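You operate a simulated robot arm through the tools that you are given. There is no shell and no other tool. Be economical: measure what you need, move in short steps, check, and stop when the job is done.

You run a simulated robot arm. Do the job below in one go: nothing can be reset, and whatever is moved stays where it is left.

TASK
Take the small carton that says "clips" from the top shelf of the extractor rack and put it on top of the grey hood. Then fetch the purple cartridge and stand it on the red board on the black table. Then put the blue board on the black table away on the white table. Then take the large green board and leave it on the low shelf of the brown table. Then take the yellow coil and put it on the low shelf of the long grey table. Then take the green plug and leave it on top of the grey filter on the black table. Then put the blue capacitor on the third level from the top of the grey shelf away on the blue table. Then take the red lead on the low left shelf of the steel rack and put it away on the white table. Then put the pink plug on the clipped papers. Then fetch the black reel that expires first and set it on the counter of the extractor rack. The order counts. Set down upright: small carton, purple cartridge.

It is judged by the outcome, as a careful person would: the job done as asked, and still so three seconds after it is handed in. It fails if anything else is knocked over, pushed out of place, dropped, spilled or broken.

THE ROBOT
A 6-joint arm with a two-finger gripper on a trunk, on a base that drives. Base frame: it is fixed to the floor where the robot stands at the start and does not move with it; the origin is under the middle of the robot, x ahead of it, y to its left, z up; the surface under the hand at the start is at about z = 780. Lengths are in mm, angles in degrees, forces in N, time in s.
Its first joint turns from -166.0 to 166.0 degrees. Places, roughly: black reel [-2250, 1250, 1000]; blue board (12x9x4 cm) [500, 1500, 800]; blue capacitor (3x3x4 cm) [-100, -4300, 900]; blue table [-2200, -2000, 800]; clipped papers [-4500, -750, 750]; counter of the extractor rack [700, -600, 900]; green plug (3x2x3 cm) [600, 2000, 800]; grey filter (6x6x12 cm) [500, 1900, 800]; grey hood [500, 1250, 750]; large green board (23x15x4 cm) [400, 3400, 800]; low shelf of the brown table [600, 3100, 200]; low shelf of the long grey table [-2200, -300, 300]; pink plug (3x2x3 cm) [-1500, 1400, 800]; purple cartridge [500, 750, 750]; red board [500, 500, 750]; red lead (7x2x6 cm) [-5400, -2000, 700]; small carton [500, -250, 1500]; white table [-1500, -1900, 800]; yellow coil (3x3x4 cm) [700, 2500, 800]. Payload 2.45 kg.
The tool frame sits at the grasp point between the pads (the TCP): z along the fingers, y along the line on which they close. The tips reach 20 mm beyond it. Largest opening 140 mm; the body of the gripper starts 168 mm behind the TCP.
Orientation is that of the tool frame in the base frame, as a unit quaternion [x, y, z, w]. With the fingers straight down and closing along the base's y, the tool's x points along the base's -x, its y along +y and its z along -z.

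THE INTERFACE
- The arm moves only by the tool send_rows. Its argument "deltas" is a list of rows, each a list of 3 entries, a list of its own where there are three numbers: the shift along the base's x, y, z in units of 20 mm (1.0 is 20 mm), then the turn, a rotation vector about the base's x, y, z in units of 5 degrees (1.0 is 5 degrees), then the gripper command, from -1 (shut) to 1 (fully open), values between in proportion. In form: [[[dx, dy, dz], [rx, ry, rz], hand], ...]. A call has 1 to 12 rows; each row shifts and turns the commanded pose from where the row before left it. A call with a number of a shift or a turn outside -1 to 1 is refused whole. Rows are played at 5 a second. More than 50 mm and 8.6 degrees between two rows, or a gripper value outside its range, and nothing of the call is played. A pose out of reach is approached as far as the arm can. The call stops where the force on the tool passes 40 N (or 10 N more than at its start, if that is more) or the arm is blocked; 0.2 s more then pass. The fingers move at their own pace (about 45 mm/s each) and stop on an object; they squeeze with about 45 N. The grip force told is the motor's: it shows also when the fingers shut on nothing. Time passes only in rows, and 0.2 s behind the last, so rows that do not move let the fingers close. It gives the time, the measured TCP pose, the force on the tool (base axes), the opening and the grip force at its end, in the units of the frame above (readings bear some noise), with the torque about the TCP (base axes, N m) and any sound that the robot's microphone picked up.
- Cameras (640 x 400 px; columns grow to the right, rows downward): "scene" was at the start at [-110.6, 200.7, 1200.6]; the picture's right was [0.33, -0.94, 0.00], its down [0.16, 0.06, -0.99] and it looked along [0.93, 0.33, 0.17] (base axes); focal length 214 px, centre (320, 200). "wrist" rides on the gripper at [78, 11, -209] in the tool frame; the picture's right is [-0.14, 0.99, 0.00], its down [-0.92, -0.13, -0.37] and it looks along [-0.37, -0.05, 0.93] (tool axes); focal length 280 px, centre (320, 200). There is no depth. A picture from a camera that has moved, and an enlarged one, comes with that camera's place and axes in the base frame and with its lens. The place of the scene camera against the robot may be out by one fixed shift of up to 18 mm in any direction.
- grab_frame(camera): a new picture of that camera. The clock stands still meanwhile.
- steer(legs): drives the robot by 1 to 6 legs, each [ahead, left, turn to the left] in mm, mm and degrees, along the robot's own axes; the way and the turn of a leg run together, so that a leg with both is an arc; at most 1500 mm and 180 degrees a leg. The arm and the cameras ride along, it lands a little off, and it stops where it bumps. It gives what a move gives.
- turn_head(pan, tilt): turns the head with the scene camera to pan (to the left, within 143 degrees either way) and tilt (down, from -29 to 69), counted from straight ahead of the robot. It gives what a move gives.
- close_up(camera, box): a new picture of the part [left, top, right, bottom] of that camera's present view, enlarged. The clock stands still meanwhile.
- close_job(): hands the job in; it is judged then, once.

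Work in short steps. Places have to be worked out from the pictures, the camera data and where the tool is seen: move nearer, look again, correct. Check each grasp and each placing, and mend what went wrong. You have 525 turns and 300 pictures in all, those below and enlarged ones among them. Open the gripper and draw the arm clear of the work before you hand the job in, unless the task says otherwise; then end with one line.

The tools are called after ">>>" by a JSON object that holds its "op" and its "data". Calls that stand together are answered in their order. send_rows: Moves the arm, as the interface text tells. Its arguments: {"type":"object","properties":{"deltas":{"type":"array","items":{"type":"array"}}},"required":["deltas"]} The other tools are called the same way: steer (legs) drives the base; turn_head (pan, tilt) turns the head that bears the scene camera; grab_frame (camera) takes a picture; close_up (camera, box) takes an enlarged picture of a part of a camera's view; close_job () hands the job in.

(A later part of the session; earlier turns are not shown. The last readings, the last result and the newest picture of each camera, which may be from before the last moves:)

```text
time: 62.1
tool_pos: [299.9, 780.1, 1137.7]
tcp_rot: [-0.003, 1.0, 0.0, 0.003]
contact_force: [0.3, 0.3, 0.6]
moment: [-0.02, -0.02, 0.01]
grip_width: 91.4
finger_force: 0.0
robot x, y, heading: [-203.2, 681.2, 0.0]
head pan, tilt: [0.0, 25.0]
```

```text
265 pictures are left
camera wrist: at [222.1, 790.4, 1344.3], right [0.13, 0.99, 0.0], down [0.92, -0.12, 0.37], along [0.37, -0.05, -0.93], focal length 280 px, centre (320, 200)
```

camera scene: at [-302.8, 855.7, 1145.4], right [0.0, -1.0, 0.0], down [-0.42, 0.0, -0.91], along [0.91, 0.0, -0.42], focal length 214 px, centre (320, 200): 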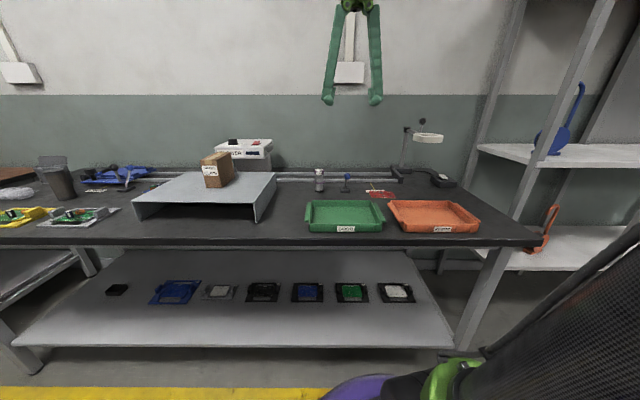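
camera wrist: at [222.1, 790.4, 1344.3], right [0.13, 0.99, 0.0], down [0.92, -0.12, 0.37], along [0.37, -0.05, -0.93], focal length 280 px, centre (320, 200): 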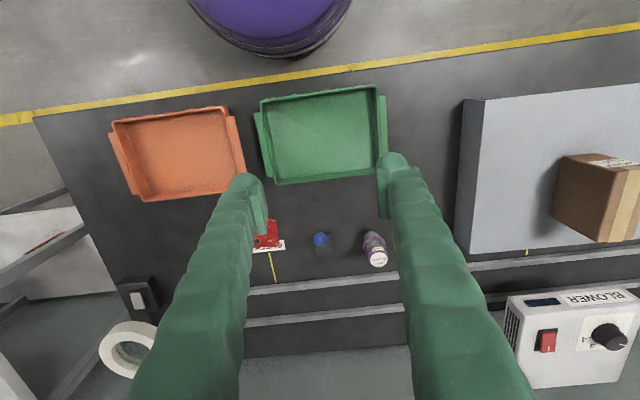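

>>> {"op": "close_up", "data": {"camera": "wrist", "box": [230, 190, 430, 315]}}

>>> {"op": "close_up", "data": {"camera": "scene", "box": [290, 150, 450, 250]}}

```text
3.20 times, centred on (330, 252) of wrist
camera zoom: at [222.1, 790.4, 1344.3], right [0.13, 0.99, 0.0], down [0.92, -0.12, 0.37], along [0.37, -0.05, -0.93], focal length 897 px, centre (288, 32)
```

zoom: 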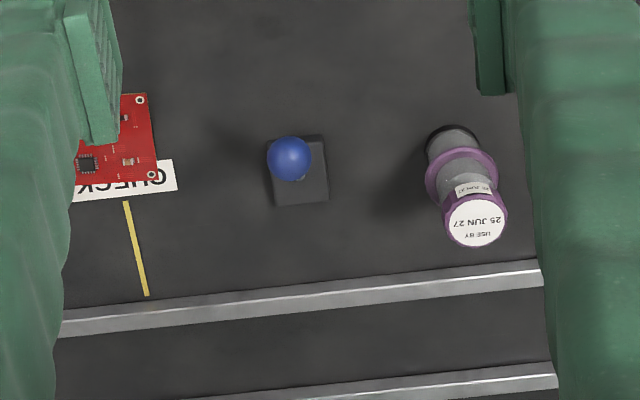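

```text
4.00 times, centred on (370, 200) of scene
camera zoom: at [-302.8, 855.7, 1145.4], right [0.0, -1.0, 0.0], down [-0.42, 0.0, -0.91], along [0.91, 0.0, -0.42], focal length 858 px, centre (120, 200)
```

zoom: 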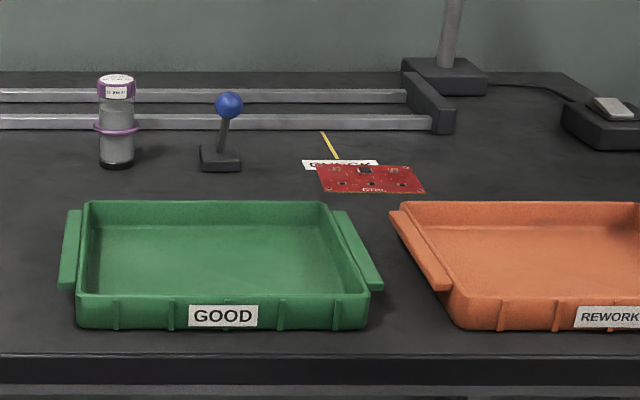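

Cartridge base ≈(543, 864), ~100 high with cap near z 865–880; the red board centre ≈(510, 603). I move above the cartridge.

>>> {"op": "send_rows", "data": {"deltas": [[[1, 0.35, -0.5], [0, 0, 0], 0.3], [[1, 0.35, -0.5], [0, 0, 0], 0.3], [[1, 0.35, -0.5], [0, 0, 0], 0.3], [[1, 0.35, -0.5], [0, 0, 0], 0.3], [[1, 0.35, -0.5], [0, 0, 0], 0.3], [[1, 0.35, -0.5], [0, 0, 0], 0.3], [[1, 0.35, -0.5], [0, 0, 0], 0.3], [[1, 0.35, -0.5], [0, 0, 0], 0.3], [[1, 0.35, -0.5], [0, 0, 0], 0.3], [[1, 0.35, -0.5], [0, 0, 0], 0.3], [[1, 0.35, -0.5], [0, 0, 0], 0.3], [[1, 0.35, -0.5], [0, 0, 0], 0.3]]}}

>>> {"op": "grab_frame", "data": {"camera": "wrist"}}

```text
time: 64.7
tool_pos: [540.6, 863.2, 1017.5]
tcp_rot: [-0.002, 1.0, 0.0, 0.003]
contact_force: [-0.3, 0.5, 0.1]
moment: [0.03, -0.03, 0.01]
grip_width: 90.9
finger_force: 0.0
robot x, y, heading: [-205.8, 682.6, 0.1]
head pan, tilt: [0.0, 25.0]
```

```text
262 pictures are left
camera wrist: at [462.6, 874.2, 1224.8], right [0.13, 0.99, 0.0], down [0.92, -0.12, 0.37], along [0.37, -0.05, -0.93], focal length 280 px, centre (320, 200)
```

wrist: 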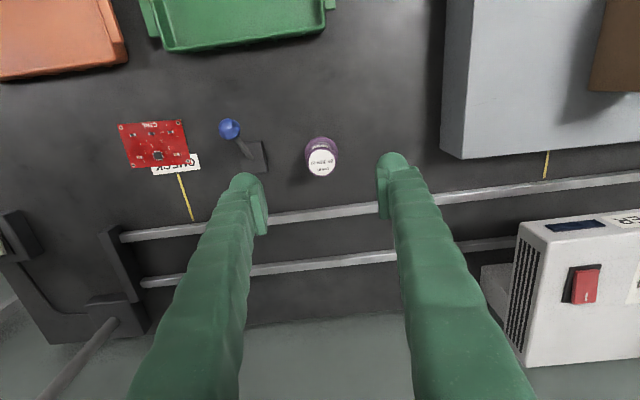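

Cap centre ≈(548, 863). I correct x and descend to cap height.

>>> {"op": "send_rows", "data": {"deltas": [[[0.38, 0, -1], [0, 0, 0], 0.1], [[0, 0, -1], [0, 0, 0], 0.1], [[0, 0, -1], [0, 0, 0], 0.1], [[0, 0, -1], [0, 0, 0], 0.1], [[0, 0, -1], [0, 0, 0], 0.1]]}}

>>> {"op": "grab_frame", "data": {"camera": "wrist"}}

```text
time: 65.9
tool_pos: [547.3, 864.3, 917.4]
tcp_rot: [-0.002, 1.0, 0.001, 0.003]
contact_force: [-0.6, -0.3, -0.6]
moment: [-0.02, 0.0, 0.0]
grip_width: 77.0
finger_force: 0.0
robot x, y, heading: [-202.9, 683.1, -0.1]
head pan, tilt: [0.0, 25.0]
```

```text
261 pictures are left
camera wrist: at [470.0, 874.5, 1124.5], right [0.13, 0.99, 0.0], down [0.92, -0.12, 0.37], along [0.37, -0.05, -0.93], focal length 280 px, centre (320, 200)
```

wrist: 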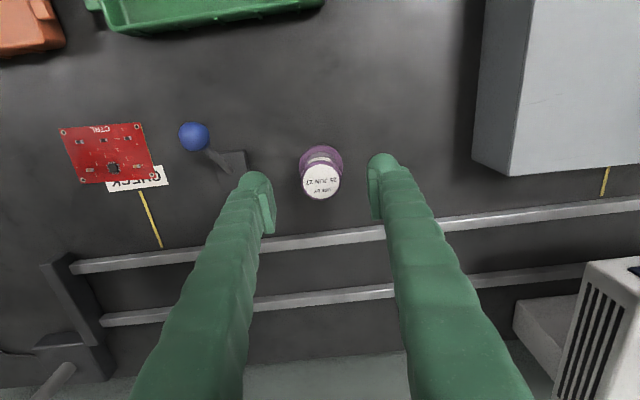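

Aligned; lower to z≈866 and grip the cap.

>>> {"op": "send_rows", "data": {"deltas": [[[0, 0, -1], [0, 0, 0], 0.1], [[0, 0, -1], [0, 0, 0], 0.1], [[0, 0, -0.55], [0, 0, 0], 0.1], [[0, 0, 0], [0, 0, 0], -1], [[0, 0, 0], [0, 0, 0], -1], [[0, 0, 0], [0, 0, 0], -1], [[0, 0, 0], [0, 0, 0], -1], [[0, 0, 0], [0, 0, 0], -1]]}}

>>> {"op": "grab_frame", "data": {"camera": "wrist"}}

```text
time: 67.7
tool_pos: [547.6, 863.9, 865.0]
tcp_rot: [-0.003, 1.0, 0.0, 0.002]
contact_force: [-0.8, -1.1, 0.5]
moment: [0.05, 0.07, 0.04]
grip_width: 36.5
finger_force: 45.1
robot x, y, heading: [-203.9, 681.4, 0.3]
head pan, tilt: [0.0, 25.0]
```

```text
260 pictures are left
camera wrist: at [470.1, 873.9, 1072.8], right [0.13, 0.99, 0.0], down [0.92, -0.12, 0.37], along [0.37, -0.05, -0.93], focal length 280 px, centre (320, 200)
```

wrist: 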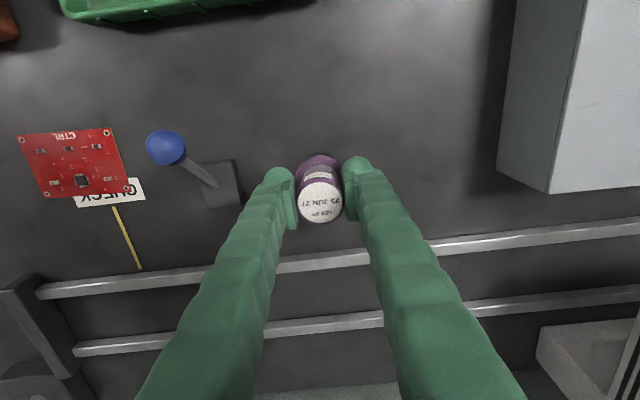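

Gripped. Lift 160 mm and travel above the red board.

>>> {"op": "send_rows", "data": {"deltas": [[[0, 0, 1], [0, 0, 0], -1], [[0, 0, 1], [0, 0, 0], -1], [[0, 0, 1], [0, 0, 0], -1], [[0, 0, 1], [0, 0, 0], -1], [[0, 0, 1], [0, 0, 0], -1], [[0, 0, 1], [0, 0, 0], -1], [[0, 0, 1], [0, 0, 0], -1], [[0, 0, 1], [0, 0, 0], -1]]}}

>>> {"op": "send_rows", "data": {"deltas": [[[-0.15, -1, 0], [0, 0, 0], -1], [[-0.15, -1, 0], [0, 0, 0], -1], [[-0.15, -1, 0], [0, 0, 0], -1], [[-0.15, -1, 0], [0, 0, 0], -1], [[-0.15, -1, 0], [0, 0, 0], -1], [[-0.15, -1, 0], [0, 0, 0], -1], [[-0.15, -1, 0], [0, 0, 0], -1], [[-0.15, -1, 0], [0, 0, 0], -1], [[-0.15, -1, 0], [0, 0, 0], -1], [[-0.15, -1, 0], [0, 0, 0], -1]]}}

>>> {"op": "grab_frame", "data": {"camera": "wrist"}}

>>> {"op": "close_up", "data": {"camera": "wrist", "box": [160, 80, 320, 180]}}

```text
time: 69.5
tool_pos: [546.8, 864.1, 1026.7]
tcp_rot: [-0.003, 1.0, 0.0, 0.002]
contact_force: [-0.1, 0.2, -2.5]
moment: [-0.01, 0.01, -0.05]
grip_width: 36.5
finger_force: 44.9
robot x, y, heading: [-205.1, 684.1, -0.1]
head pan, tilt: [0.0, 25.0]
```

```text
time: 71.7
tool_pos: [518.3, 664.2, 1026.7]
tcp_rot: [-0.003, 1.0, 0.001, 0.003]
contact_force: [-0.7, 0.5, -2.9]
moment: [-0.01, 0.01, 0.0]
grip_width: 36.3
finger_force: 45.1
robot x, y, heading: [-203.7, 683.6, 0.1]
head pan, tilt: [0.0, 25.0]
```

```text
259 pictures are left
camera wrist: at [439.8, 674.4, 1233.6], right [0.13, 0.99, 0.0], down [0.92, -0.12, 0.37], along [0.37, -0.05, -0.93], focal length 280 px, centre (320, 200)
```

wrist: 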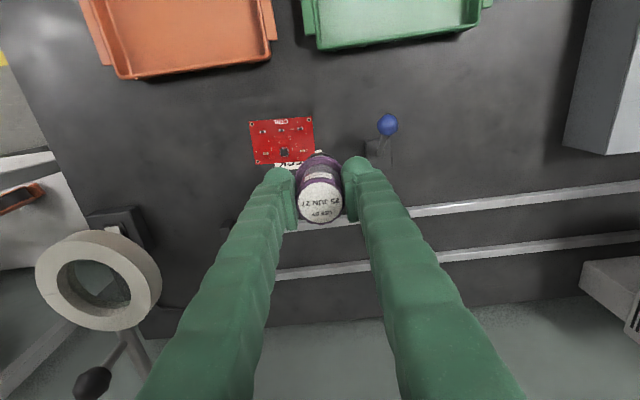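

```text
4.00 times, centred on (240, 130) of wrist
camera zoom: at [439.8, 674.4, 1233.6], right [0.13, 0.99, 0.0], down [0.92, -0.12, 0.37], along [0.37, -0.05, -0.93], focal length 1122 px, centre (640, 480)
```

zoom: 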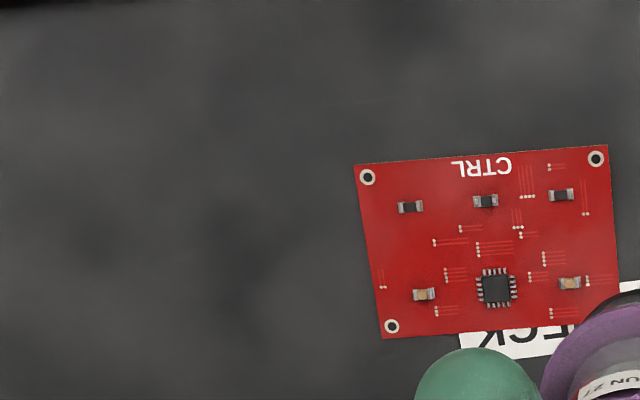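

Board centre ≈(511, 604). I shift over it and lower to ~20 mm above.

>>> {"op": "send_rows", "data": {"deltas": [[[-0.12, -1, 0], [0, 0, 0], -1], [[-0.12, -1, 0], [0, 0, 0], -1], [[-0.12, -1, 0], [0, 0, 0], -1], [[0, 0, -1], [0, 0, 0], -1], [[0, 0, -1], [0, 0, 0], -1], [[0, 0, -1], [0, 0, 0], -1], [[0, 0, -1], [0, 0, 0], -1], [[0, 0, -1], [0, 0, 0], -1], [[0, 0, -1], [0, 0, 0], -1], [[0, 0, -0.8], [0, 0, 0], -1]]}}

>>> {"op": "grab_frame", "data": {"camera": "wrist"}}

>>> {"op": "close_up", "data": {"camera": "scene", "box": [320, 130, 440, 205]}}

```text
time: 73.9
tool_pos: [510.4, 604.6, 890.2]
tcp_rot: [-0.002, 1.0, 0.0, 0.003]
contact_force: [-0.3, -0.2, -2.6]
moment: [-0.04, -0.01, 0.04]
grip_width: 36.4
finger_force: 44.6
robot x, y, heading: [-204.5, 680.9, 0.2]
head pan, tilt: [0.0, 25.0]
```

```text
257 pictures are left
camera wrist: at [433.0, 614.7, 1097.5], right [0.13, 0.99, 0.0], down [0.92, -0.12, 0.37], along [0.37, -0.05, -0.93], focal length 280 px, centre (320, 200)
```

wrist: 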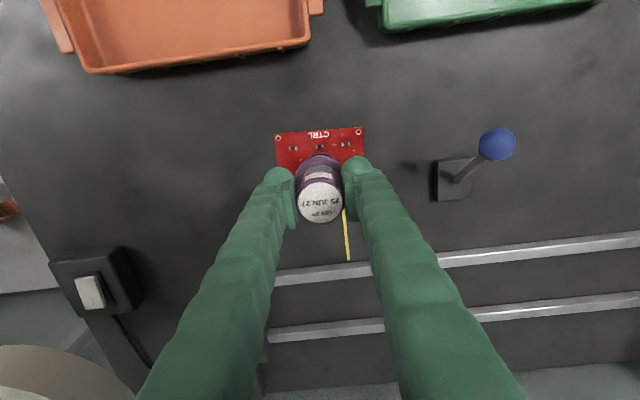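

```text
5.33 times, centred on (380, 168) of scene
camera zoom: at [-302.7, 855.6, 1145.4], right [0.0, -1.0, 0.0], down [-0.42, 0.0, -0.91], along [0.91, 0.0, -0.42], focal length 1144 px, centre (0, 373)
```

zoom: 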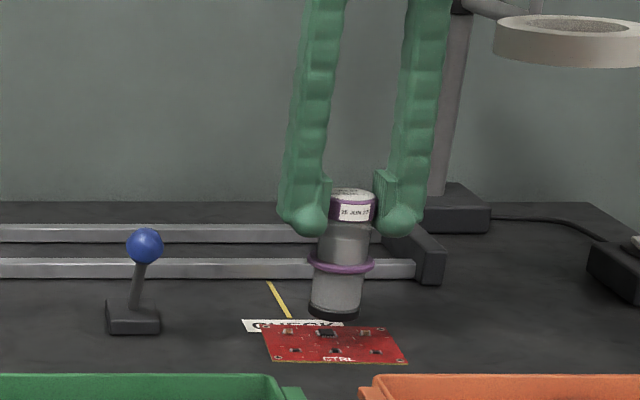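

Good alignment. I lower in fine steps until contact.

>>> {"op": "send_rows", "data": {"deltas": [[[0, 0, -0.5], [0, 0, 0], -1], [[0, 0, -0.3], [0, 0, 0], -1], [[0, 0, -0.15], [0, 0, 0], -1], [[0, 0, -0.1], [0, 0, 0], -1]]}}

>>> {"op": "send_rows", "data": {"deltas": [[[0, 0, -0.1], [0, 0, 0], -1], [[0, 0, -0.1], [0, 0, 0], -1]]}}

```text
time: 74.9
tool_pos: [510.9, 604.2, 869.4]
tcp_rot: [-0.003, 1.0, 0.0, 0.002]
contact_force: [0.5, 0.1, -2.4]
moment: [0.0, -0.01, 0.02]
grip_width: 36.4
finger_force: 44.6
robot x, y, heading: [-207.1, 680.7, -0.1]
head pan, tilt: [0.0, 25.0]
```

```text
time: 75.6
tool_pos: [510.7, 603.1, 867.0]
tcp_rot: [-0.003, 1.0, 0.0, 0.003]
contact_force: [-2.3, 1.2, 21.0]
moment: [-0.05, 0.15, 0.0]
grip_width: 36.5
finger_force: 44.7
robot x, y, heading: [-205.6, 683.0, -0.1]
head pan, tilt: [0.0, 25.0]
stopped in row 2: the force on the tool passed its limit at 42 N (the readings are from after the stop); the commanded pose is now the measured one
```

Contact on the board. I release gently and rise.

>>> {"op": "send_rows", "data": {"deltas": [[[0, 0, 0.05], [0, 0, 0], -0.4], [[0, 0, 0], [0, 0, 0], -0.1], [[0, 0, 0], [0, 0, 0], 0], [[0, 0, 0], [0, 0, 0], 0], [[0, 0, 1], [0, 0, 0], 0], [[0, 0, 1], [0, 0, 0], 0], [[0, 0, 1], [0, 0, 0], 0], [[0, 0, 1], [0, 0, 0], 0], [[0, 0, 1], [0, 0, 0], 0], [[0, 0, 1], [0, 0, 0], 0], [[0, 0, 1], [0, 0, 0], 0], [[0, 0, 1], [0, 0, 0], 0]]}}

>>> {"op": "grab_frame", "data": {"camera": "wrist"}}

```text
time: 78.2
tool_pos: [511.2, 604.8, 1028.2]
tcp_rot: [-0.003, 1.0, 0.0, 0.003]
contact_force: [0.7, -0.1, 0.1]
moment: [0.0, 0.0, 0.02]
grip_width: 69.9
finger_force: 0.1
robot x, y, heading: [-205.6, 681.9, 0.2]
head pan, tilt: [0.0, 25.0]
```

```text
255 pictures are left
camera wrist: at [433.3, 613.6, 1235.4], right [0.13, 0.99, 0.0], down [0.92, -0.12, 0.37], along [0.37, -0.05, -0.93], focal length 280 px, centre (320, 200)
```

wrist: 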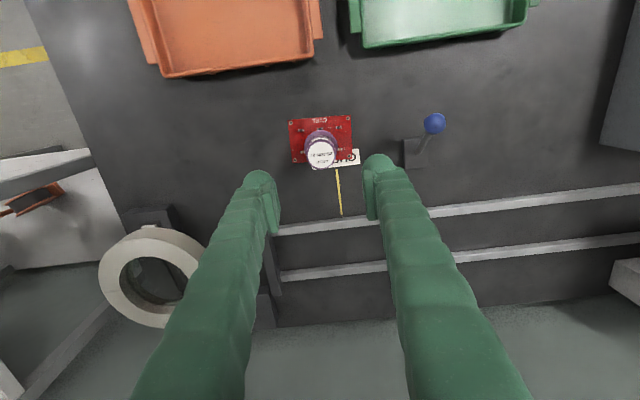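

Cartridge stands on the red board. Next the blue board near (500,1500): I retract the arm and drive left.

>>> {"op": "send_rows", "data": {"deltas": [[[-1, 0, 0.7], [0, 0, 0], 0.2], [[-1, 0, 0.7], [0, 0, 0], 0.2], [[-1, 0, 0.7], [0, 0, 0], 0.2], [[-1, 0, 0.7], [0, 0, 0], 0.2], [[-1, 0, 0.7], [0, 0, 0], 0.2], [[-1, 0, 0.7], [0, 0, 0], 0.2], [[-1, 0, 0.7], [0, 0, 0], 0.2], [[-1, 0, 0.7], [0, 0, 0], 0.2], [[-1, 0, 0.7], [0, 0, 0], 0.2], [[-1, 0, 0.7], [0, 0, 0], 0.2]]}}

>>> {"op": "steer", "data": {"legs": [[0, 900, 0]]}}

>>> {"op": "turn_head", "data": {"pan": 20, "tilt": 20}}

>>> {"op": "grab_frame", "data": {"camera": "scene"}}

>>> {"op": "grab_frame", "data": {"camera": "wrist"}}

```text
time: 80.4
tool_pos: [311.9, 603.5, 1167.8]
tcp_rot: [-0.003, 1.0, 0.0, 0.003]
contact_force: [0.0, -0.6, 0.2]
moment: [0.01, 0.03, -0.01]
grip_width: 84.1
finger_force: 0.1
robot x, y, heading: [-203.3, 681.6, 0.3]
head pan, tilt: [0.0, 25.0]
```

```text
time: 85.1
tool_pos: [307.0, 1501.4, 1166.8]
tcp_rot: [-0.002, 1.0, 0.0, 0.003]
contact_force: [0.1, -0.1, 0.3]
moment: [0.01, 0.01, -0.01]
grip_width: 83.8
finger_force: 0.1
robot x, y, heading: [-205.2, 1580.6, 0.1]
head pan, tilt: [0.0, 25.0]
```

```text
time: 85.9
tool_pos: [308.0, 1501.3, 1167.6]
tcp_rot: [-0.002, 1.0, 0.0, 0.003]
contact_force: [-0.7, -0.9, -0.4]
moment: [-0.01, 0.03, -0.02]
grip_width: 84.1
finger_force: 0.1
robot x, y, heading: [-208.2, 1581.6, 0.2]
head pan, tilt: [20.0, 20.0]
```

```text
254 pictures are left
camera scene: at [-310.3, 1785.2, 1153.5], right [0.34, -0.94, 0.0], down [-0.32, -0.12, -0.94], along [0.88, 0.32, -0.34], focal length 214 px, centre (320, 200)
```

scene: 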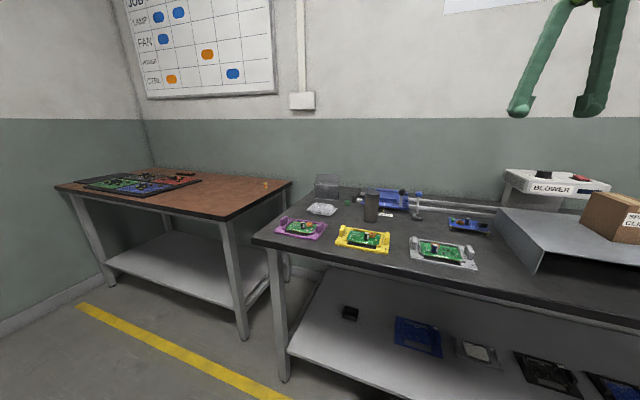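

```text
253 pictures are left
camera wrist: at [230.0, 1512.2, 1374.3], right [0.13, 0.99, 0.0], down [0.92, -0.12, 0.37], along [0.37, -0.05, -0.93], focal length 280 px, centre (320, 200)
```

wrist: 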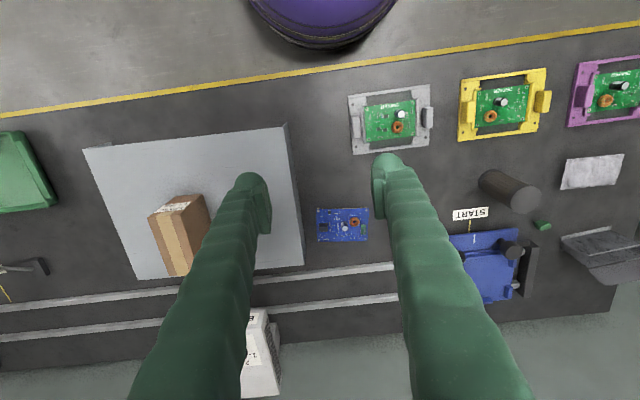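

Blue board seen at wrist (343,225). I zoom for its position and shape.

>>> {"op": "close_up", "data": {"camera": "wrist", "box": [280, 175, 440, 275]}}

>>> {"op": "close_up", "data": {"camera": "scene", "box": [340, 170, 540, 295]}}

```text
4.00 times, centred on (360, 225) of wrist
camera zoom: at [230.0, 1512.2, 1374.3], right [0.13, 0.99, 0.0], down [0.92, -0.12, 0.37], along [0.37, -0.05, -0.93], focal length 1122 px, centre (160, 100)
```

zoom: 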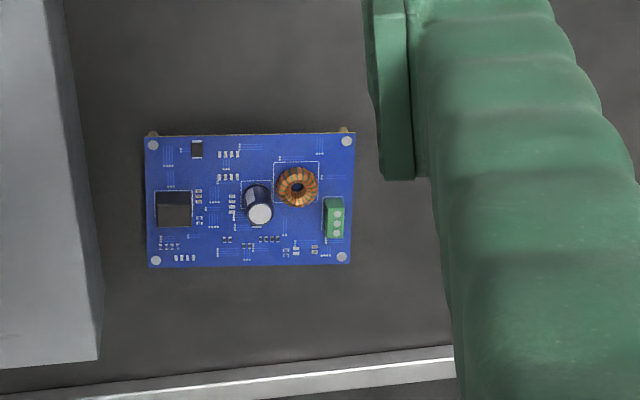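

```text
3.20 times, centred on (440, 232) of scene
camera zoom: at [-310.3, 1785.2, 1153.5], right [0.34, -0.94, 0.0], down [-0.32, -0.12, -0.94], along [0.88, 0.32, -0.34], focal length 686 px, centre (-64, 96)
```

zoom: 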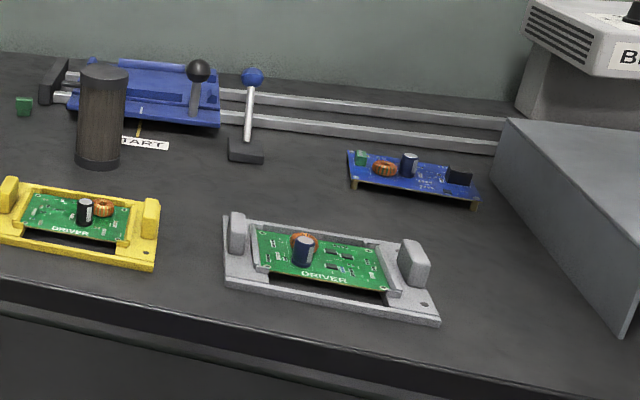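

Board centre ≈(528,1524), yawed ~-7.4°. I'll grip across its 9 cm side: rotate the hand +82.6° and move above it, fully open.

>>> {"op": "send_rows", "data": {"deltas": [[[0.92, 0.095, -0.5], [0, 0, 1], 1], [[0.92, 0.095, -0.5], [0, 0, 1], 1], [[0.92, 0.095, -0.5], [0, 0, 1], 1], [[0.92, 0.095, -0.5], [0, 0, 1], 1], [[0.92, 0.095, -0.5], [0, 0, 1], 1], [[0.92, 0.095, -0.5], [0, 0, 1], 1], [[0.92, 0.095, -0.5], [0, 0, 1], 1], [[0.92, 0.095, -0.5], [0, 0, 1], 1], [[0.92, 0.095, -0.5], [0, 0, 1], 1], [[0.92, 0.095, -0.5], [0, 0, 1], 1], [[0.92, 0.095, -0.5], [0, 0, 1], 1], [[0.92, 0.095, -0.5], [0, 0, 1], 1]]}}

>>> {"op": "send_rows", "data": {"deltas": [[[0, 0, -0.5], [0, 0, 1], 1], [[0, 0, -0.5], [0, 0, 1], 1], [[0, 0, -0.5], [0, 0, 1], 1], [[0, 0, -0.5], [0, 0, 1], 1], [[0, 0, -0.5], [0, 0, 0.52], 1]]}}

>>> {"op": "grab_frame", "data": {"camera": "wrist"}}

```text
time: 88.5
tool_pos: [527.3, 1523.7, 1048.7]
tcp_rot: [-0.503, 0.864, 0.002, 0.003]
contact_force: [-0.4, 0.4, -0.6]
moment: [0.01, -0.05, 0.05]
grip_width: 139.9
finger_force: 0.1
robot x, y, heading: [-205.8, 1580.4, 0.1]
head pan, tilt: [20.0, 20.0]
```

```text
time: 89.7
tool_pos: [528.6, 1524.1, 997.2]
tcp_rot: [-0.663, 0.749, 0.002, 0.002]
contact_force: [0.0, 0.3, -0.4]
moment: [-0.01, 0.03, 0.02]
grip_width: 139.7
finger_force: 0.1
robot x, y, heading: [-206.2, 1580.2, 0.2]
head pan, tilt: [20.0, 20.0]
```

```text
250 pictures are left
camera wrist: at [510.1, 1447.2, 1204.0], right [-0.97, 0.26, 0.0], down [0.24, 0.9, 0.37], along [0.1, 0.36, -0.93], focal length 280 px, centre (320, 200)
```

wrist: 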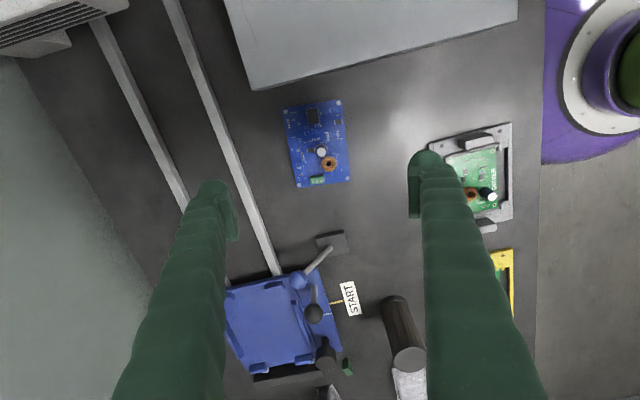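

Refined centre ≈(535,1522). Correct and descend partly to re-check.

>>> {"op": "send_rows", "data": {"deltas": [[[0.3, -0.1, -1], [0, 0, 0.3], 1], [[0, 0, -1], [0, 0, 0], 1], [[0, 0, -1], [0, 0, 0], 1], [[0, 0, -1], [0, 0, 0], 1], [[0, 0, -1], [0, 0, 0], 1], [[0, 0, -1], [0, 0, 0], 1], [[0, 0, -1], [0, 0, 0], 1]]}}

>>> {"op": "grab_frame", "data": {"camera": "wrist"}}

```text
time: 91.3
tool_pos: [534.5, 1523.2, 857.6]
tcp_rot: [-0.672, 0.741, 0.003, 0.001]
contact_force: [-0.1, 0.5, 1.1]
moment: [-0.01, 0.0, -0.01]
grip_width: 139.7
finger_force: 0.0
robot x, y, heading: [-206.6, 1579.5, 0.1]
head pan, tilt: [20.0, 20.0]
```

```text
249 pictures are left
camera wrist: at [517.6, 1445.1, 1063.8], right [-0.97, 0.23, 0.0], down [0.22, 0.9, 0.37], along [0.09, 0.36, -0.93], focal length 280 px, centre (320, 200)
```

wrist: 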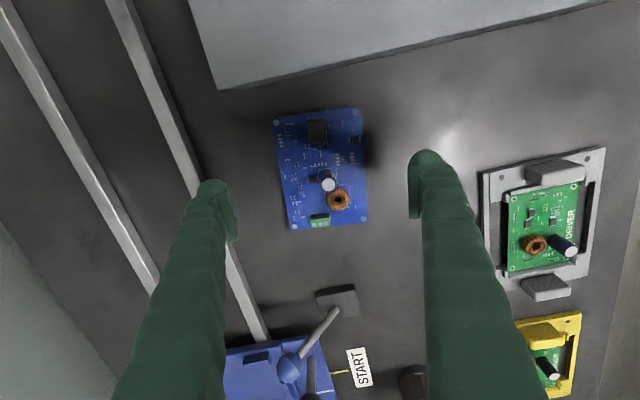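

Centred. Lower to z≈806 and close.

>>> {"op": "send_rows", "data": {"deltas": [[[0, -0.1, -1], [0, 0, 0], 0.8], [[0, 0, -1], [0, 0, 0], 0.8], [[0, 0, -0.55], [0, 0, 0], 0.8], [[0, 0, 0], [0, 0, 0], -1], [[0, 0, 0], [0, 0, 0], -1], [[0, 0, 0], [0, 0, 0], -1], [[0, 0, 0], [0, 0, 0], -1], [[0, 0, 0], [0, 0, 0], -1]]}}

>>> {"op": "grab_frame", "data": {"camera": "wrist"}}

```text
time: 92.9
tool_pos: [535.1, 1520.4, 810.6]
tcp_rot: [-0.671, 0.741, 0.002, 0.003]
contact_force: [0.6, -0.3, 79.0]
moment: [-0.12, -0.1, -0.03]
grip_width: 73.5
finger_force: 23.1
robot x, y, heading: [-207.9, 1581.4, 0.2]
head pan, tilt: [20.0, 20.0]
stopped in row 7: the force on the tool passed its limit at 46 N (the readings are from after the stop); the commanded pose is now the measured one
```

```text
248 pictures are left
camera wrist: at [517.0, 1443.1, 1018.1], right [-0.97, 0.23, 0.0], down [0.22, 0.9, 0.37], along [0.09, 0.36, -0.93], focal length 280 px, centre (320, 200)
```

wrist: 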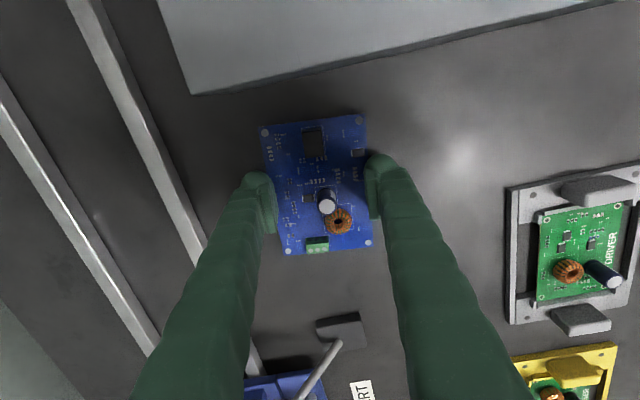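

The tips rode onto the board edge (too high). I open, and lower until the tips just touch the table.

>>> {"op": "send_rows", "data": {"deltas": [[[0, 0, 0.2], [0, 0, 0], 0.8], [[0, 0, 0], [0, 0, 0], 0.8], [[0, 0, 0], [0, 0, 0], 0.8], [[0, 0, 0], [0, 0, 0], 0.8]]}}

>>> {"op": "grab_frame", "data": {"camera": "wrist"}}

```text
time: 93.9
tool_pos: [535.5, 1520.8, 811.7]
tcp_rot: [-0.672, 0.741, 0.002, 0.003]
contact_force: [0.5, -1.0, 0.1]
moment: [-0.02, -0.01, -0.02]
grip_width: 126.2
finger_force: 0.0
robot x, y, heading: [-210.6, 1577.8, 0.2]
head pan, tilt: [20.0, 20.0]
```

```text
247 pictures are left
camera wrist: at [518.7, 1443.0, 1018.1], right [-0.97, 0.23, 0.0], down [0.22, 0.9, 0.37], along [0.09, 0.36, -0.93], focal length 280 px, centre (320, 200)
```

wrist: 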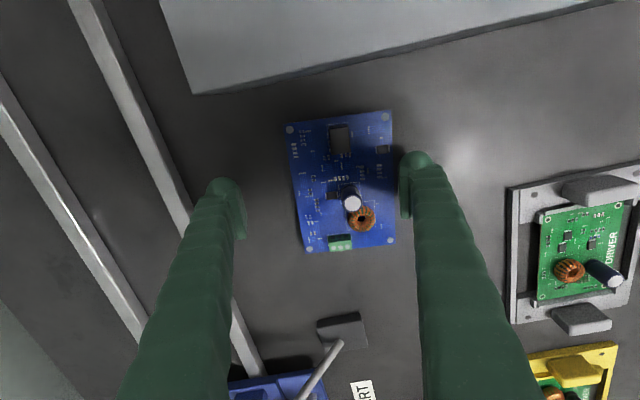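

The board shifted to x≈519. I recentre and lower gently to feel the table.

>>> {"op": "send_rows", "data": {"deltas": [[[-0.8, -0.05, 0], [0, 0, 0], 1], [[0, 0, -0.25], [0, 0, 0], 1], [[0, 0, -0.25], [0, 0, 0], 1], [[0, 0, -0.25], [0, 0, 0], 1], [[0, 0, -0.25], [0, 0, 0], 1]]}}

>>> {"op": "grab_frame", "data": {"camera": "wrist"}}

```text
time: 95.1
tool_pos: [520.0, 1520.5, 790.1]
tcp_rot: [-0.672, 0.741, 0.003, 0.003]
contact_force: [-0.6, -0.2, -0.3]
moment: [-0.03, -0.05, -0.03]
grip_width: 139.9
finger_force: 0.0
robot x, y, heading: [-204.4, 1580.2, 0.2]
head pan, tilt: [20.0, 20.0]
```

```text
246 pictures are left
camera wrist: at [502.3, 1442.0, 998.3], right [-0.97, 0.23, 0.0], down [0.22, 0.9, 0.37], along [0.09, 0.36, -0.93], focal length 280 px, centre (320, 200)
```

wrist: 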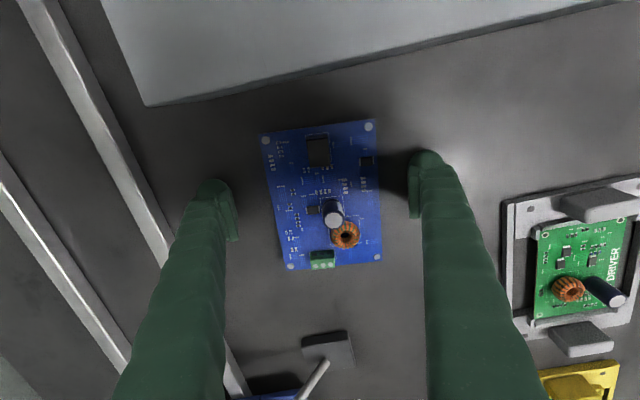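

Still no contact; continue lowering slowly.

>>> {"op": "send_rows", "data": {"deltas": [[[0, 0, -0.25], [0, 0, 0], 1], [[0, 0, -0.25], [0, 0, 0], 1], [[0, 0, -0.25], [0, 0, 0], 1], [[0, 0, -0.15], [0, 0, 0], 1]]}}

```text
time: 95.4
tool_pos: [518.6, 1520.6, 790.2]
tcp_rot: [-0.672, 0.741, 0.002, 0.002]
contact_force: [-4.8, 1.9, 16.1]
moment: [-0.06, 0.04, 0.09]
grip_width: 139.9
finger_force: 0.0
robot x, y, heading: [-205.3, 1579.0, 0.1]
head pan, tilt: [20.0, 20.0]
stopped in row 1: the force on the tool passed its limit at 54 N (the readings are from after the stop); the commanded pose is now the measured one
```

Table contact at TCP≈789 (table z≈769). I rise 3 mm and close.

>>> {"op": "send_rows", "data": {"deltas": [[[0, 0, 0.15], [0, 0, 0], 1], [[0, 0, 0], [0, 0, 0], 0.4], [[0, 0, 0], [0, 0, 0], -1], [[0, 0, 0], [0, 0, 0], -1], [[0, 0, 0], [0, 0, 0], -1], [[0, 0, 0], [0, 0, 0], -1], [[0, 0, 0], [0, 0, 0], -1]]}}

>>> {"op": "grab_frame", "data": {"camera": "wrist"}}

```text
time: 96.6
tool_pos: [518.9, 1519.1, 796.3]
tcp_rot: [-0.671, 0.741, 0.002, 0.002]
contact_force: [-0.4, 0.0, 51.7]
moment: [-0.53, 0.05, -0.01]
grip_width: 102.3
finger_force: 30.6
robot x, y, heading: [-210.2, 1578.1, 0.3]
head pan, tilt: [20.0, 20.0]
stopped in row 5: the force on the tool passed its limit at 46 N (the readings are from after the stop); the commanded pose is now the measured one
```

```text
245 pictures are left
camera wrist: at [501.7, 1441.9, 1003.2], right [-0.97, 0.23, 0.0], down [0.22, 0.9, 0.37], along [0.09, 0.36, -0.93], focal length 280 px, centre (320, 200)
```

wrist: 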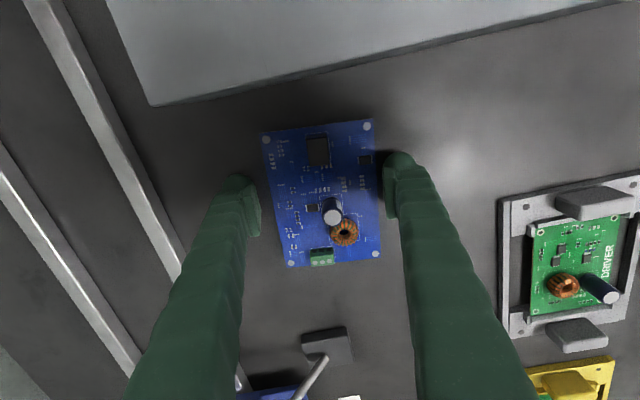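

The tips sink as the fingers close. I raise to ~800 and close again.

>>> {"op": "send_rows", "data": {"deltas": [[[0, 0, 0.2], [0, 0, 0], 0.45], [[0, 0, 0], [0, 0, 0], -1], [[0, 0, 0], [0, 0, 0], -1], [[0, 0, 0], [0, 0, 0], -1], [[0, 0, 0], [0, 0, 0], -1]]}}

>>> {"op": "grab_frame", "data": {"camera": "wrist"}}

```text
time: 97.8
tool_pos: [519.7, 1519.5, 797.8]
tcp_rot: [-0.672, 0.741, 0.003, 0.002]
contact_force: [2.6, -0.3, 4.2]
moment: [-0.04, -0.28, 0.01]
grip_width: 83.1
finger_force: 44.8
robot x, y, heading: [-205.8, 1580.1, 0.2]
head pan, tilt: [20.0, 20.0]
```

```text
244 pictures are left
camera wrist: at [503.1, 1441.8, 1005.0], right [-0.97, 0.23, 0.0], down [0.22, 0.9, 0.37], along [0.09, 0.36, -0.93], focal length 280 px, centre (320, 200)
```

wrist: 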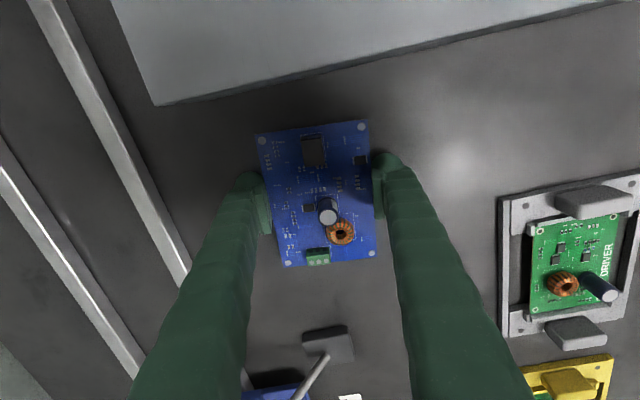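

Gripped at 83 mm with full grip force. I lift slightly and verify.

>>> {"op": "send_rows", "data": {"deltas": [[[0, 0, 0.5], [0, 0, 0], -1], [[0, 0, 1], [0, 0, 0], -1], [[0, 0, 1], [0, 0, 0], -1], [[0, 0, 1], [0, 0, 0], -1]]}}

>>> {"op": "grab_frame", "data": {"camera": "wrist"}}

```text
time: 98.8
tool_pos: [521.0, 1520.4, 867.8]
tcp_rot: [-0.672, 0.741, 0.004, 0.002]
contact_force: [-0.4, 0.7, -1.0]
moment: [-0.05, -0.03, 0.01]
grip_width: 83.3
finger_force: 45.3
robot x, y, heading: [-204.7, 1581.2, 0.2]
head pan, tilt: [20.0, 20.0]
```

```text
243 pictures are left
camera wrist: at [504.3, 1442.1, 1074.7], right [-0.97, 0.23, 0.0], down [0.22, 0.9, 0.37], along [0.09, 0.36, -0.93], focal length 280 px, centre (320, 200)
```

wrist: 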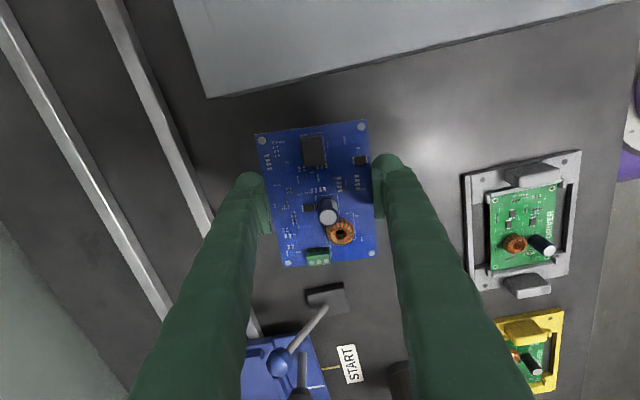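

Board held. I raise and retract, then travel: back to x≈-400, right along the aisle, turn 180° to face the white table.

>>> {"op": "send_rows", "data": {"deltas": [[[0, 0, 1], [0, 0, 0], -1], [[0, 0, 1], [0, 0, 0], -1], [[-1, 0, 1], [0, 0, 0], -1], [[-1, 0, 1], [0, 0, 0], -1], [[-1, 0, 1], [0, 0, 0], -1], [[-1, 0, 1], [0, 0, 0], -1], [[-1, 0, 1], [0, 0, 0], -1], [[-1, 0, 1], [0, 0, 0], -1], [[-1, 0, 1], [0, 0, 0], -1], [[-1, 0, 1], [0, 0, 0], -1], [[-1, 0, 1], [0, 0, 0], -1], [[-1, 0, 1], [0, 0, 0], -1]]}}

>>> {"op": "steer", "data": {"legs": [[-200, 0, 0], [0, -1500, 0], [0, -1500, 0], [0, -250, 0]]}}

>>> {"op": "turn_head", "data": {"pan": -130, "tilt": 15}}

>>> {"op": "grab_frame", "data": {"camera": "scene"}}

```text
time: 101.4
tool_pos: [319.6, 1519.2, 1108.6]
tcp_rot: [-0.672, 0.741, 0.003, 0.002]
contact_force: [0.2, 0.3, -1.3]
moment: [-0.02, 0.03, 0.03]
grip_width: 83.0
finger_force: 45.0
robot x, y, heading: [-206.2, 1582.5, 0.3]
head pan, tilt: [20.0, 20.0]
```

```text
time: 118.5
tool_pos: [142.4, -1732.3, 1108.4]
tcp_rot: [-0.672, 0.74, 0.003, 0.001]
contact_force: [0.7, -0.4, -0.9]
moment: [0.02, 0.02, -0.04]
grip_width: 83.0
finger_force: 45.1
robot x, y, heading: [-381.5, -1671.7, 0.4]
head pan, tilt: [20.0, 20.0]
```

```text
time: 120.8
tool_pos: [141.6, -1732.0, 1108.8]
tcp_rot: [-0.671, 0.741, 0.003, 0.002]
contact_force: [0.5, 0.0, -0.5]
moment: [-0.02, 0.0, -0.02]
grip_width: 83.3
finger_force: 45.2
robot x, y, heading: [-382.8, -1673.3, 0.4]
head pan, tilt: [-130.0, 15.0]
```

```text
242 pictures are left
camera scene: at [-635.0, -1570.3, 1161.6], right [-0.77, 0.64, 0.0], down [0.17, 0.2, -0.97], along [-0.62, -0.74, -0.26], focal length 214 px, centre (320, 200)
```

scene: 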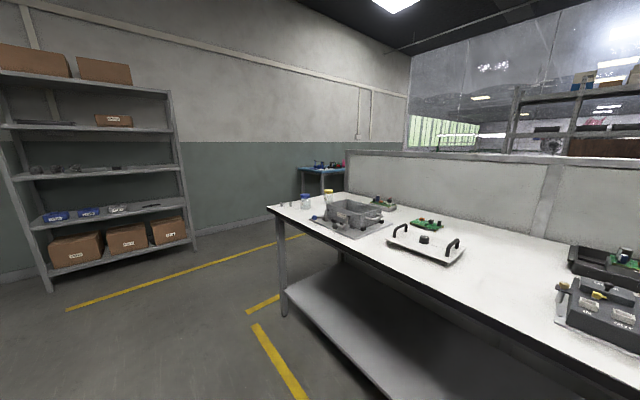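

The white table has free room around its middle. I turn 180° and look straight at it.

>>> {"op": "steer", "data": {"legs": [[0, 0, -179]]}}

>>> {"op": "turn_head", "data": {"pan": 10, "tilt": 20}}

>>> {"op": "grab_frame", "data": {"camera": "scene"}}

>>> {"op": "grab_frame", "data": {"camera": "wrist"}}

```text
time: 128.5
tool_pos: [-911.3, -1623.0, 1108.7]
tcp_rot: [0.732, 0.681, -0.003, 0.003]
contact_force: [-0.4, 0.3, -1.0]
moment: [-0.01, 0.0, -0.02]
grip_width: 83.1
finger_force: 44.5
robot x, y, heading: [-382.5, -1671.1, -178.5]
head pan, tilt: [-130.0, 15.0]
```

```text
time: 130.7
tool_pos: [-911.4, -1622.8, 1107.9]
tcp_rot: [0.732, 0.681, -0.002, 0.003]
contact_force: [-0.6, -0.5, -0.7]
moment: [0.05, 0.02, 0.0]
grip_width: 83.1
finger_force: 45.3
robot x, y, heading: [-383.0, -1670.0, -178.4]
head pan, tilt: [10.0, 20.0]
```

```text
241 pictures are left
camera scene: at [-280.7, -1860.7, 1153.5], right [-0.2, 0.98, 0.0], down [0.34, 0.07, -0.94], along [-0.92, -0.19, -0.34], focal length 214 px, centre (320, 200)
```

scene: 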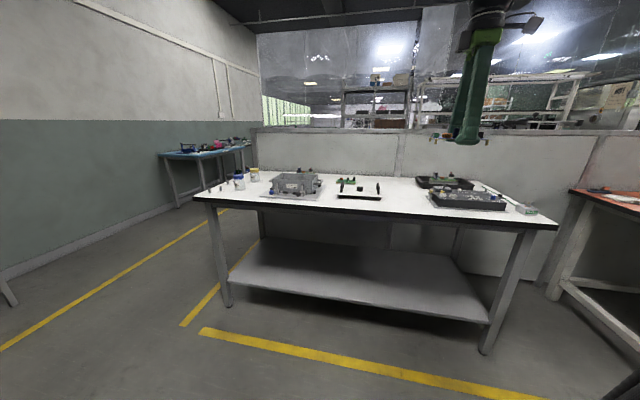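

```text
240 pictures are left
camera wrist: at [-894.1, -1544.5, 1315.1], right [0.98, -0.21, 0.0], down [-0.19, -0.91, 0.37], along [-0.08, -0.37, -0.93], focal length 280 px, centre (320, 200)
```

wrist: 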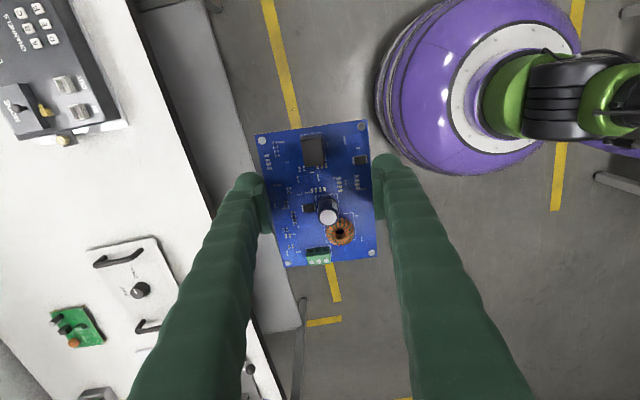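

Free space lies around (-1310,-1660). I drive 250 mm closer and move the hand above it.

>>> {"op": "steer", "data": {"legs": [[250, 0, 0]]}}

>>> {"op": "send_rows", "data": {"deltas": [[[-1, -0.2, -1], [0, 0, 0], -1], [[-1, -0.2, -1], [0, 0, 0], -1], [[-1, -0.2, -1], [0, 0, 0], -1], [[-1, -0.2, -1], [0, 0, 0], -1], [[-1, -0.2, -1], [0, 0, 0], -1], [[-1, -0.2, -1], [0, 0, 0], -1], [[-1, -0.2, -1], [0, 0, 0], -1]]}}

>>> {"op": "grab_frame", "data": {"camera": "wrist"}}

>>> {"op": "grab_frame", "data": {"camera": "scene"}}

```text
time: 132.5
tool_pos: [-1161.6, -1629.9, 1107.1]
tcp_rot: [0.732, 0.681, -0.001, 0.003]
contact_force: [-0.1, 0.5, 0.2]
moment: [0.03, 0.01, 0.03]
grip_width: 83.0
finger_force: 45.4
robot x, y, heading: [-632.5, -1678.8, -178.4]
head pan, tilt: [10.0, 20.0]
```

```text
time: 134.1
tool_pos: [-1300.9, -1658.7, 967.6]
tcp_rot: [0.733, 0.681, -0.002, 0.004]
contact_force: [-0.3, 0.6, -0.6]
moment: [0.01, 0.09, 0.02]
grip_width: 83.1
finger_force: 44.7
robot x, y, heading: [-634.8, -1679.4, -178.4]
head pan, tilt: [10.0, 20.0]
```

```text
239 pictures are left
camera wrist: at [-1282.3, -1579.1, 1174.2], right [0.98, -0.21, 0.0], down [-0.19, -0.91, 0.37], along [-0.08, -0.37, -0.93], focal length 280 px, centre (320, 200)
```

wrist: 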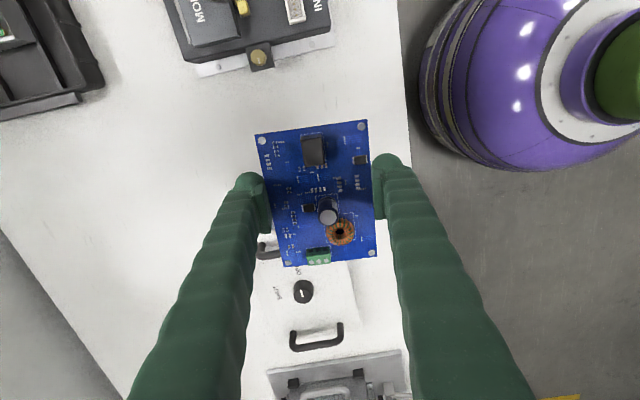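

```text
238 pictures are left
camera scene: at [-529.7, -1868.3, 1153.5], right [-0.2, 0.98, 0.0], down [0.33, 0.07, -0.94], along [-0.92, -0.19, -0.34], focal length 214 px, centre (320, 200)
```

scene: 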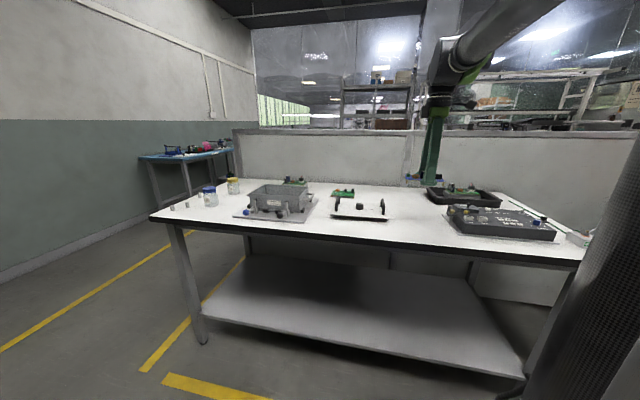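

Clear space beneath. I lower toward the table, finely at the end.

>>> {"op": "send_rows", "data": {"deltas": [[[0, 0.2, -1], [0, 0, 0], -1], [[0, 0.2, -1], [0, 0, 0], -1], [[0, 0, -1], [0, 0, 0], -1], [[0, 0, -1], [0, 0, 0], -1], [[0, 0, -1], [0, 0, 0], -1], [[0, 0, -1], [0, 0, 0], -1]]}}

>>> {"op": "grab_frame", "data": {"camera": "wrist"}}

```text
time: 135.5
tool_pos: [-1299.8, -1651.0, 847.0]
tcp_rot: [0.732, 0.682, -0.002, 0.003]
contact_force: [-0.4, 0.1, 0.0]
moment: [0.04, -0.05, -0.01]
grip_width: 83.0
finger_force: 44.9
robot x, y, heading: [-630.4, -1677.6, -178.4]
head pan, tilt: [10.0, 20.0]
```

```text
237 pictures are left
camera wrist: at [-1282.8, -1571.7, 1054.7], right [0.98, -0.21, 0.0], down [-0.19, -0.91, 0.37], along [-0.08, -0.37, -0.93], focal length 280 px, centre (320, 200)
```

wrist: 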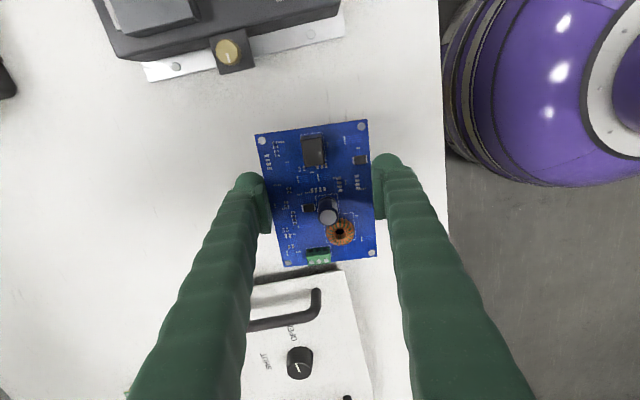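

>>> {"op": "send_rows", "data": {"deltas": [[[0, 0.5, -0.5], [0, 0, 0], -1], [[0, 0, -0.5], [0, 0, 0], -1], [[0, 0, -0.25], [0, 0, 0], -1], [[0, 0, -0.25], [0, 0, 0], -1], [[0, 0, -0.25], [0, 0, 0], -1], [[0, 0, -0.25], [0, 0, 0], -1]]}}

>>> {"op": "send_rows", "data": {"deltas": [[[0, 0, -0.2], [0, 0, 0], -1], [[0, 0, -0.2], [0, 0, 0], -1], [[0, 0, -0.2], [0, 0, 0], -1], [[0, 0, -0.2], [0, 0, 0], -1]]}}

```text
time: 136.9
tool_pos: [-1300.5, -1640.4, 807.9]
tcp_rot: [0.732, 0.682, -0.003, 0.003]
contact_force: [0.0, -0.1, -1.0]
moment: [0.01, -0.03, -0.01]
grip_width: 83.2
finger_force: 45.2
robot x, y, heading: [-634.0, -1679.2, -178.1]
head pan, tilt: [10.0, 20.0]
```

```text
time: 137.8
tool_pos: [-1300.0, -1640.8, 797.9]
tcp_rot: [0.732, 0.682, -0.003, 0.003]
contact_force: [3.8, -1.3, 15.7]
moment: [0.05, 0.44, -0.07]
grip_width: 82.8
finger_force: 45.0
robot x, y, heading: [-630.2, -1675.3, -178.4]
head pan, tilt: [10.0, 20.0]
stopped in row 4: the force on the tool passed its limit at 54 N (the readings are from after the stop); the commanded pose is now the measured one
```

Contact; release and rise.

>>> {"op": "send_rows", "data": {"deltas": [[[0, 0, 0.1], [0, 0, 0], 0.4], [[0, 0, 0], [0, 0, 0], 0.6], [[0, 0, 0], [0, 0, 0], 0.7], [[0, 0, 0], [0, 0, 0], 0.7], [[0, 0, 1], [0, 0, 0], 0.7], [[0, 0, 1], [0, 0, 0], 0.7], [[0, 0, 1], [0, 0, 0], 0.7], [[0, 0, 1], [0, 0, 0], 0.7], [[0, 0, 1], [0, 0, 0], 0.7], [[0, 0, 1], [0, 0, 0], 0.7], [[0, 0, 1], [0, 0, 0], 0.7], [[0, 0, 1], [0, 0, 0], 0.7]]}}

>>> {"op": "grab_frame", "data": {"camera": "wrist"}}

```text
time: 140.4
tool_pos: [-1302.4, -1640.7, 959.0]
tcp_rot: [0.732, 0.681, -0.003, 0.003]
contact_force: [-0.2, -0.1, 0.6]
moment: [0.01, -0.01, 0.02]
grip_width: 118.9
finger_force: 0.0
robot x, y, heading: [-634.9, -1679.0, -178.4]
head pan, tilt: [10.0, 20.0]
```

```text
236 pictures are left
camera wrist: at [-1283.5, -1561.9, 1165.9], right [0.98, -0.21, 0.0], down [-0.19, -0.91, 0.37], along [-0.08, -0.37, -0.93], focal length 280 px, centre (320, 200)
```

wrist: 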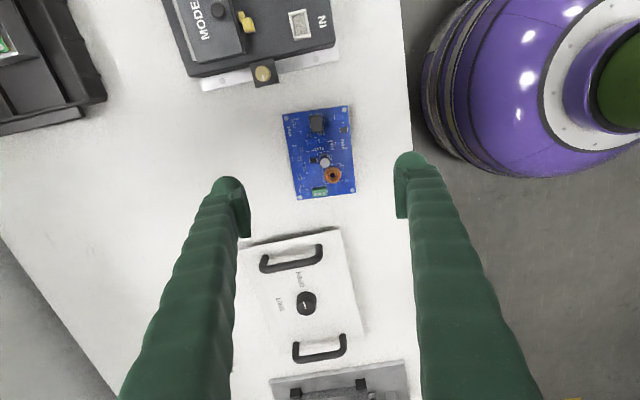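

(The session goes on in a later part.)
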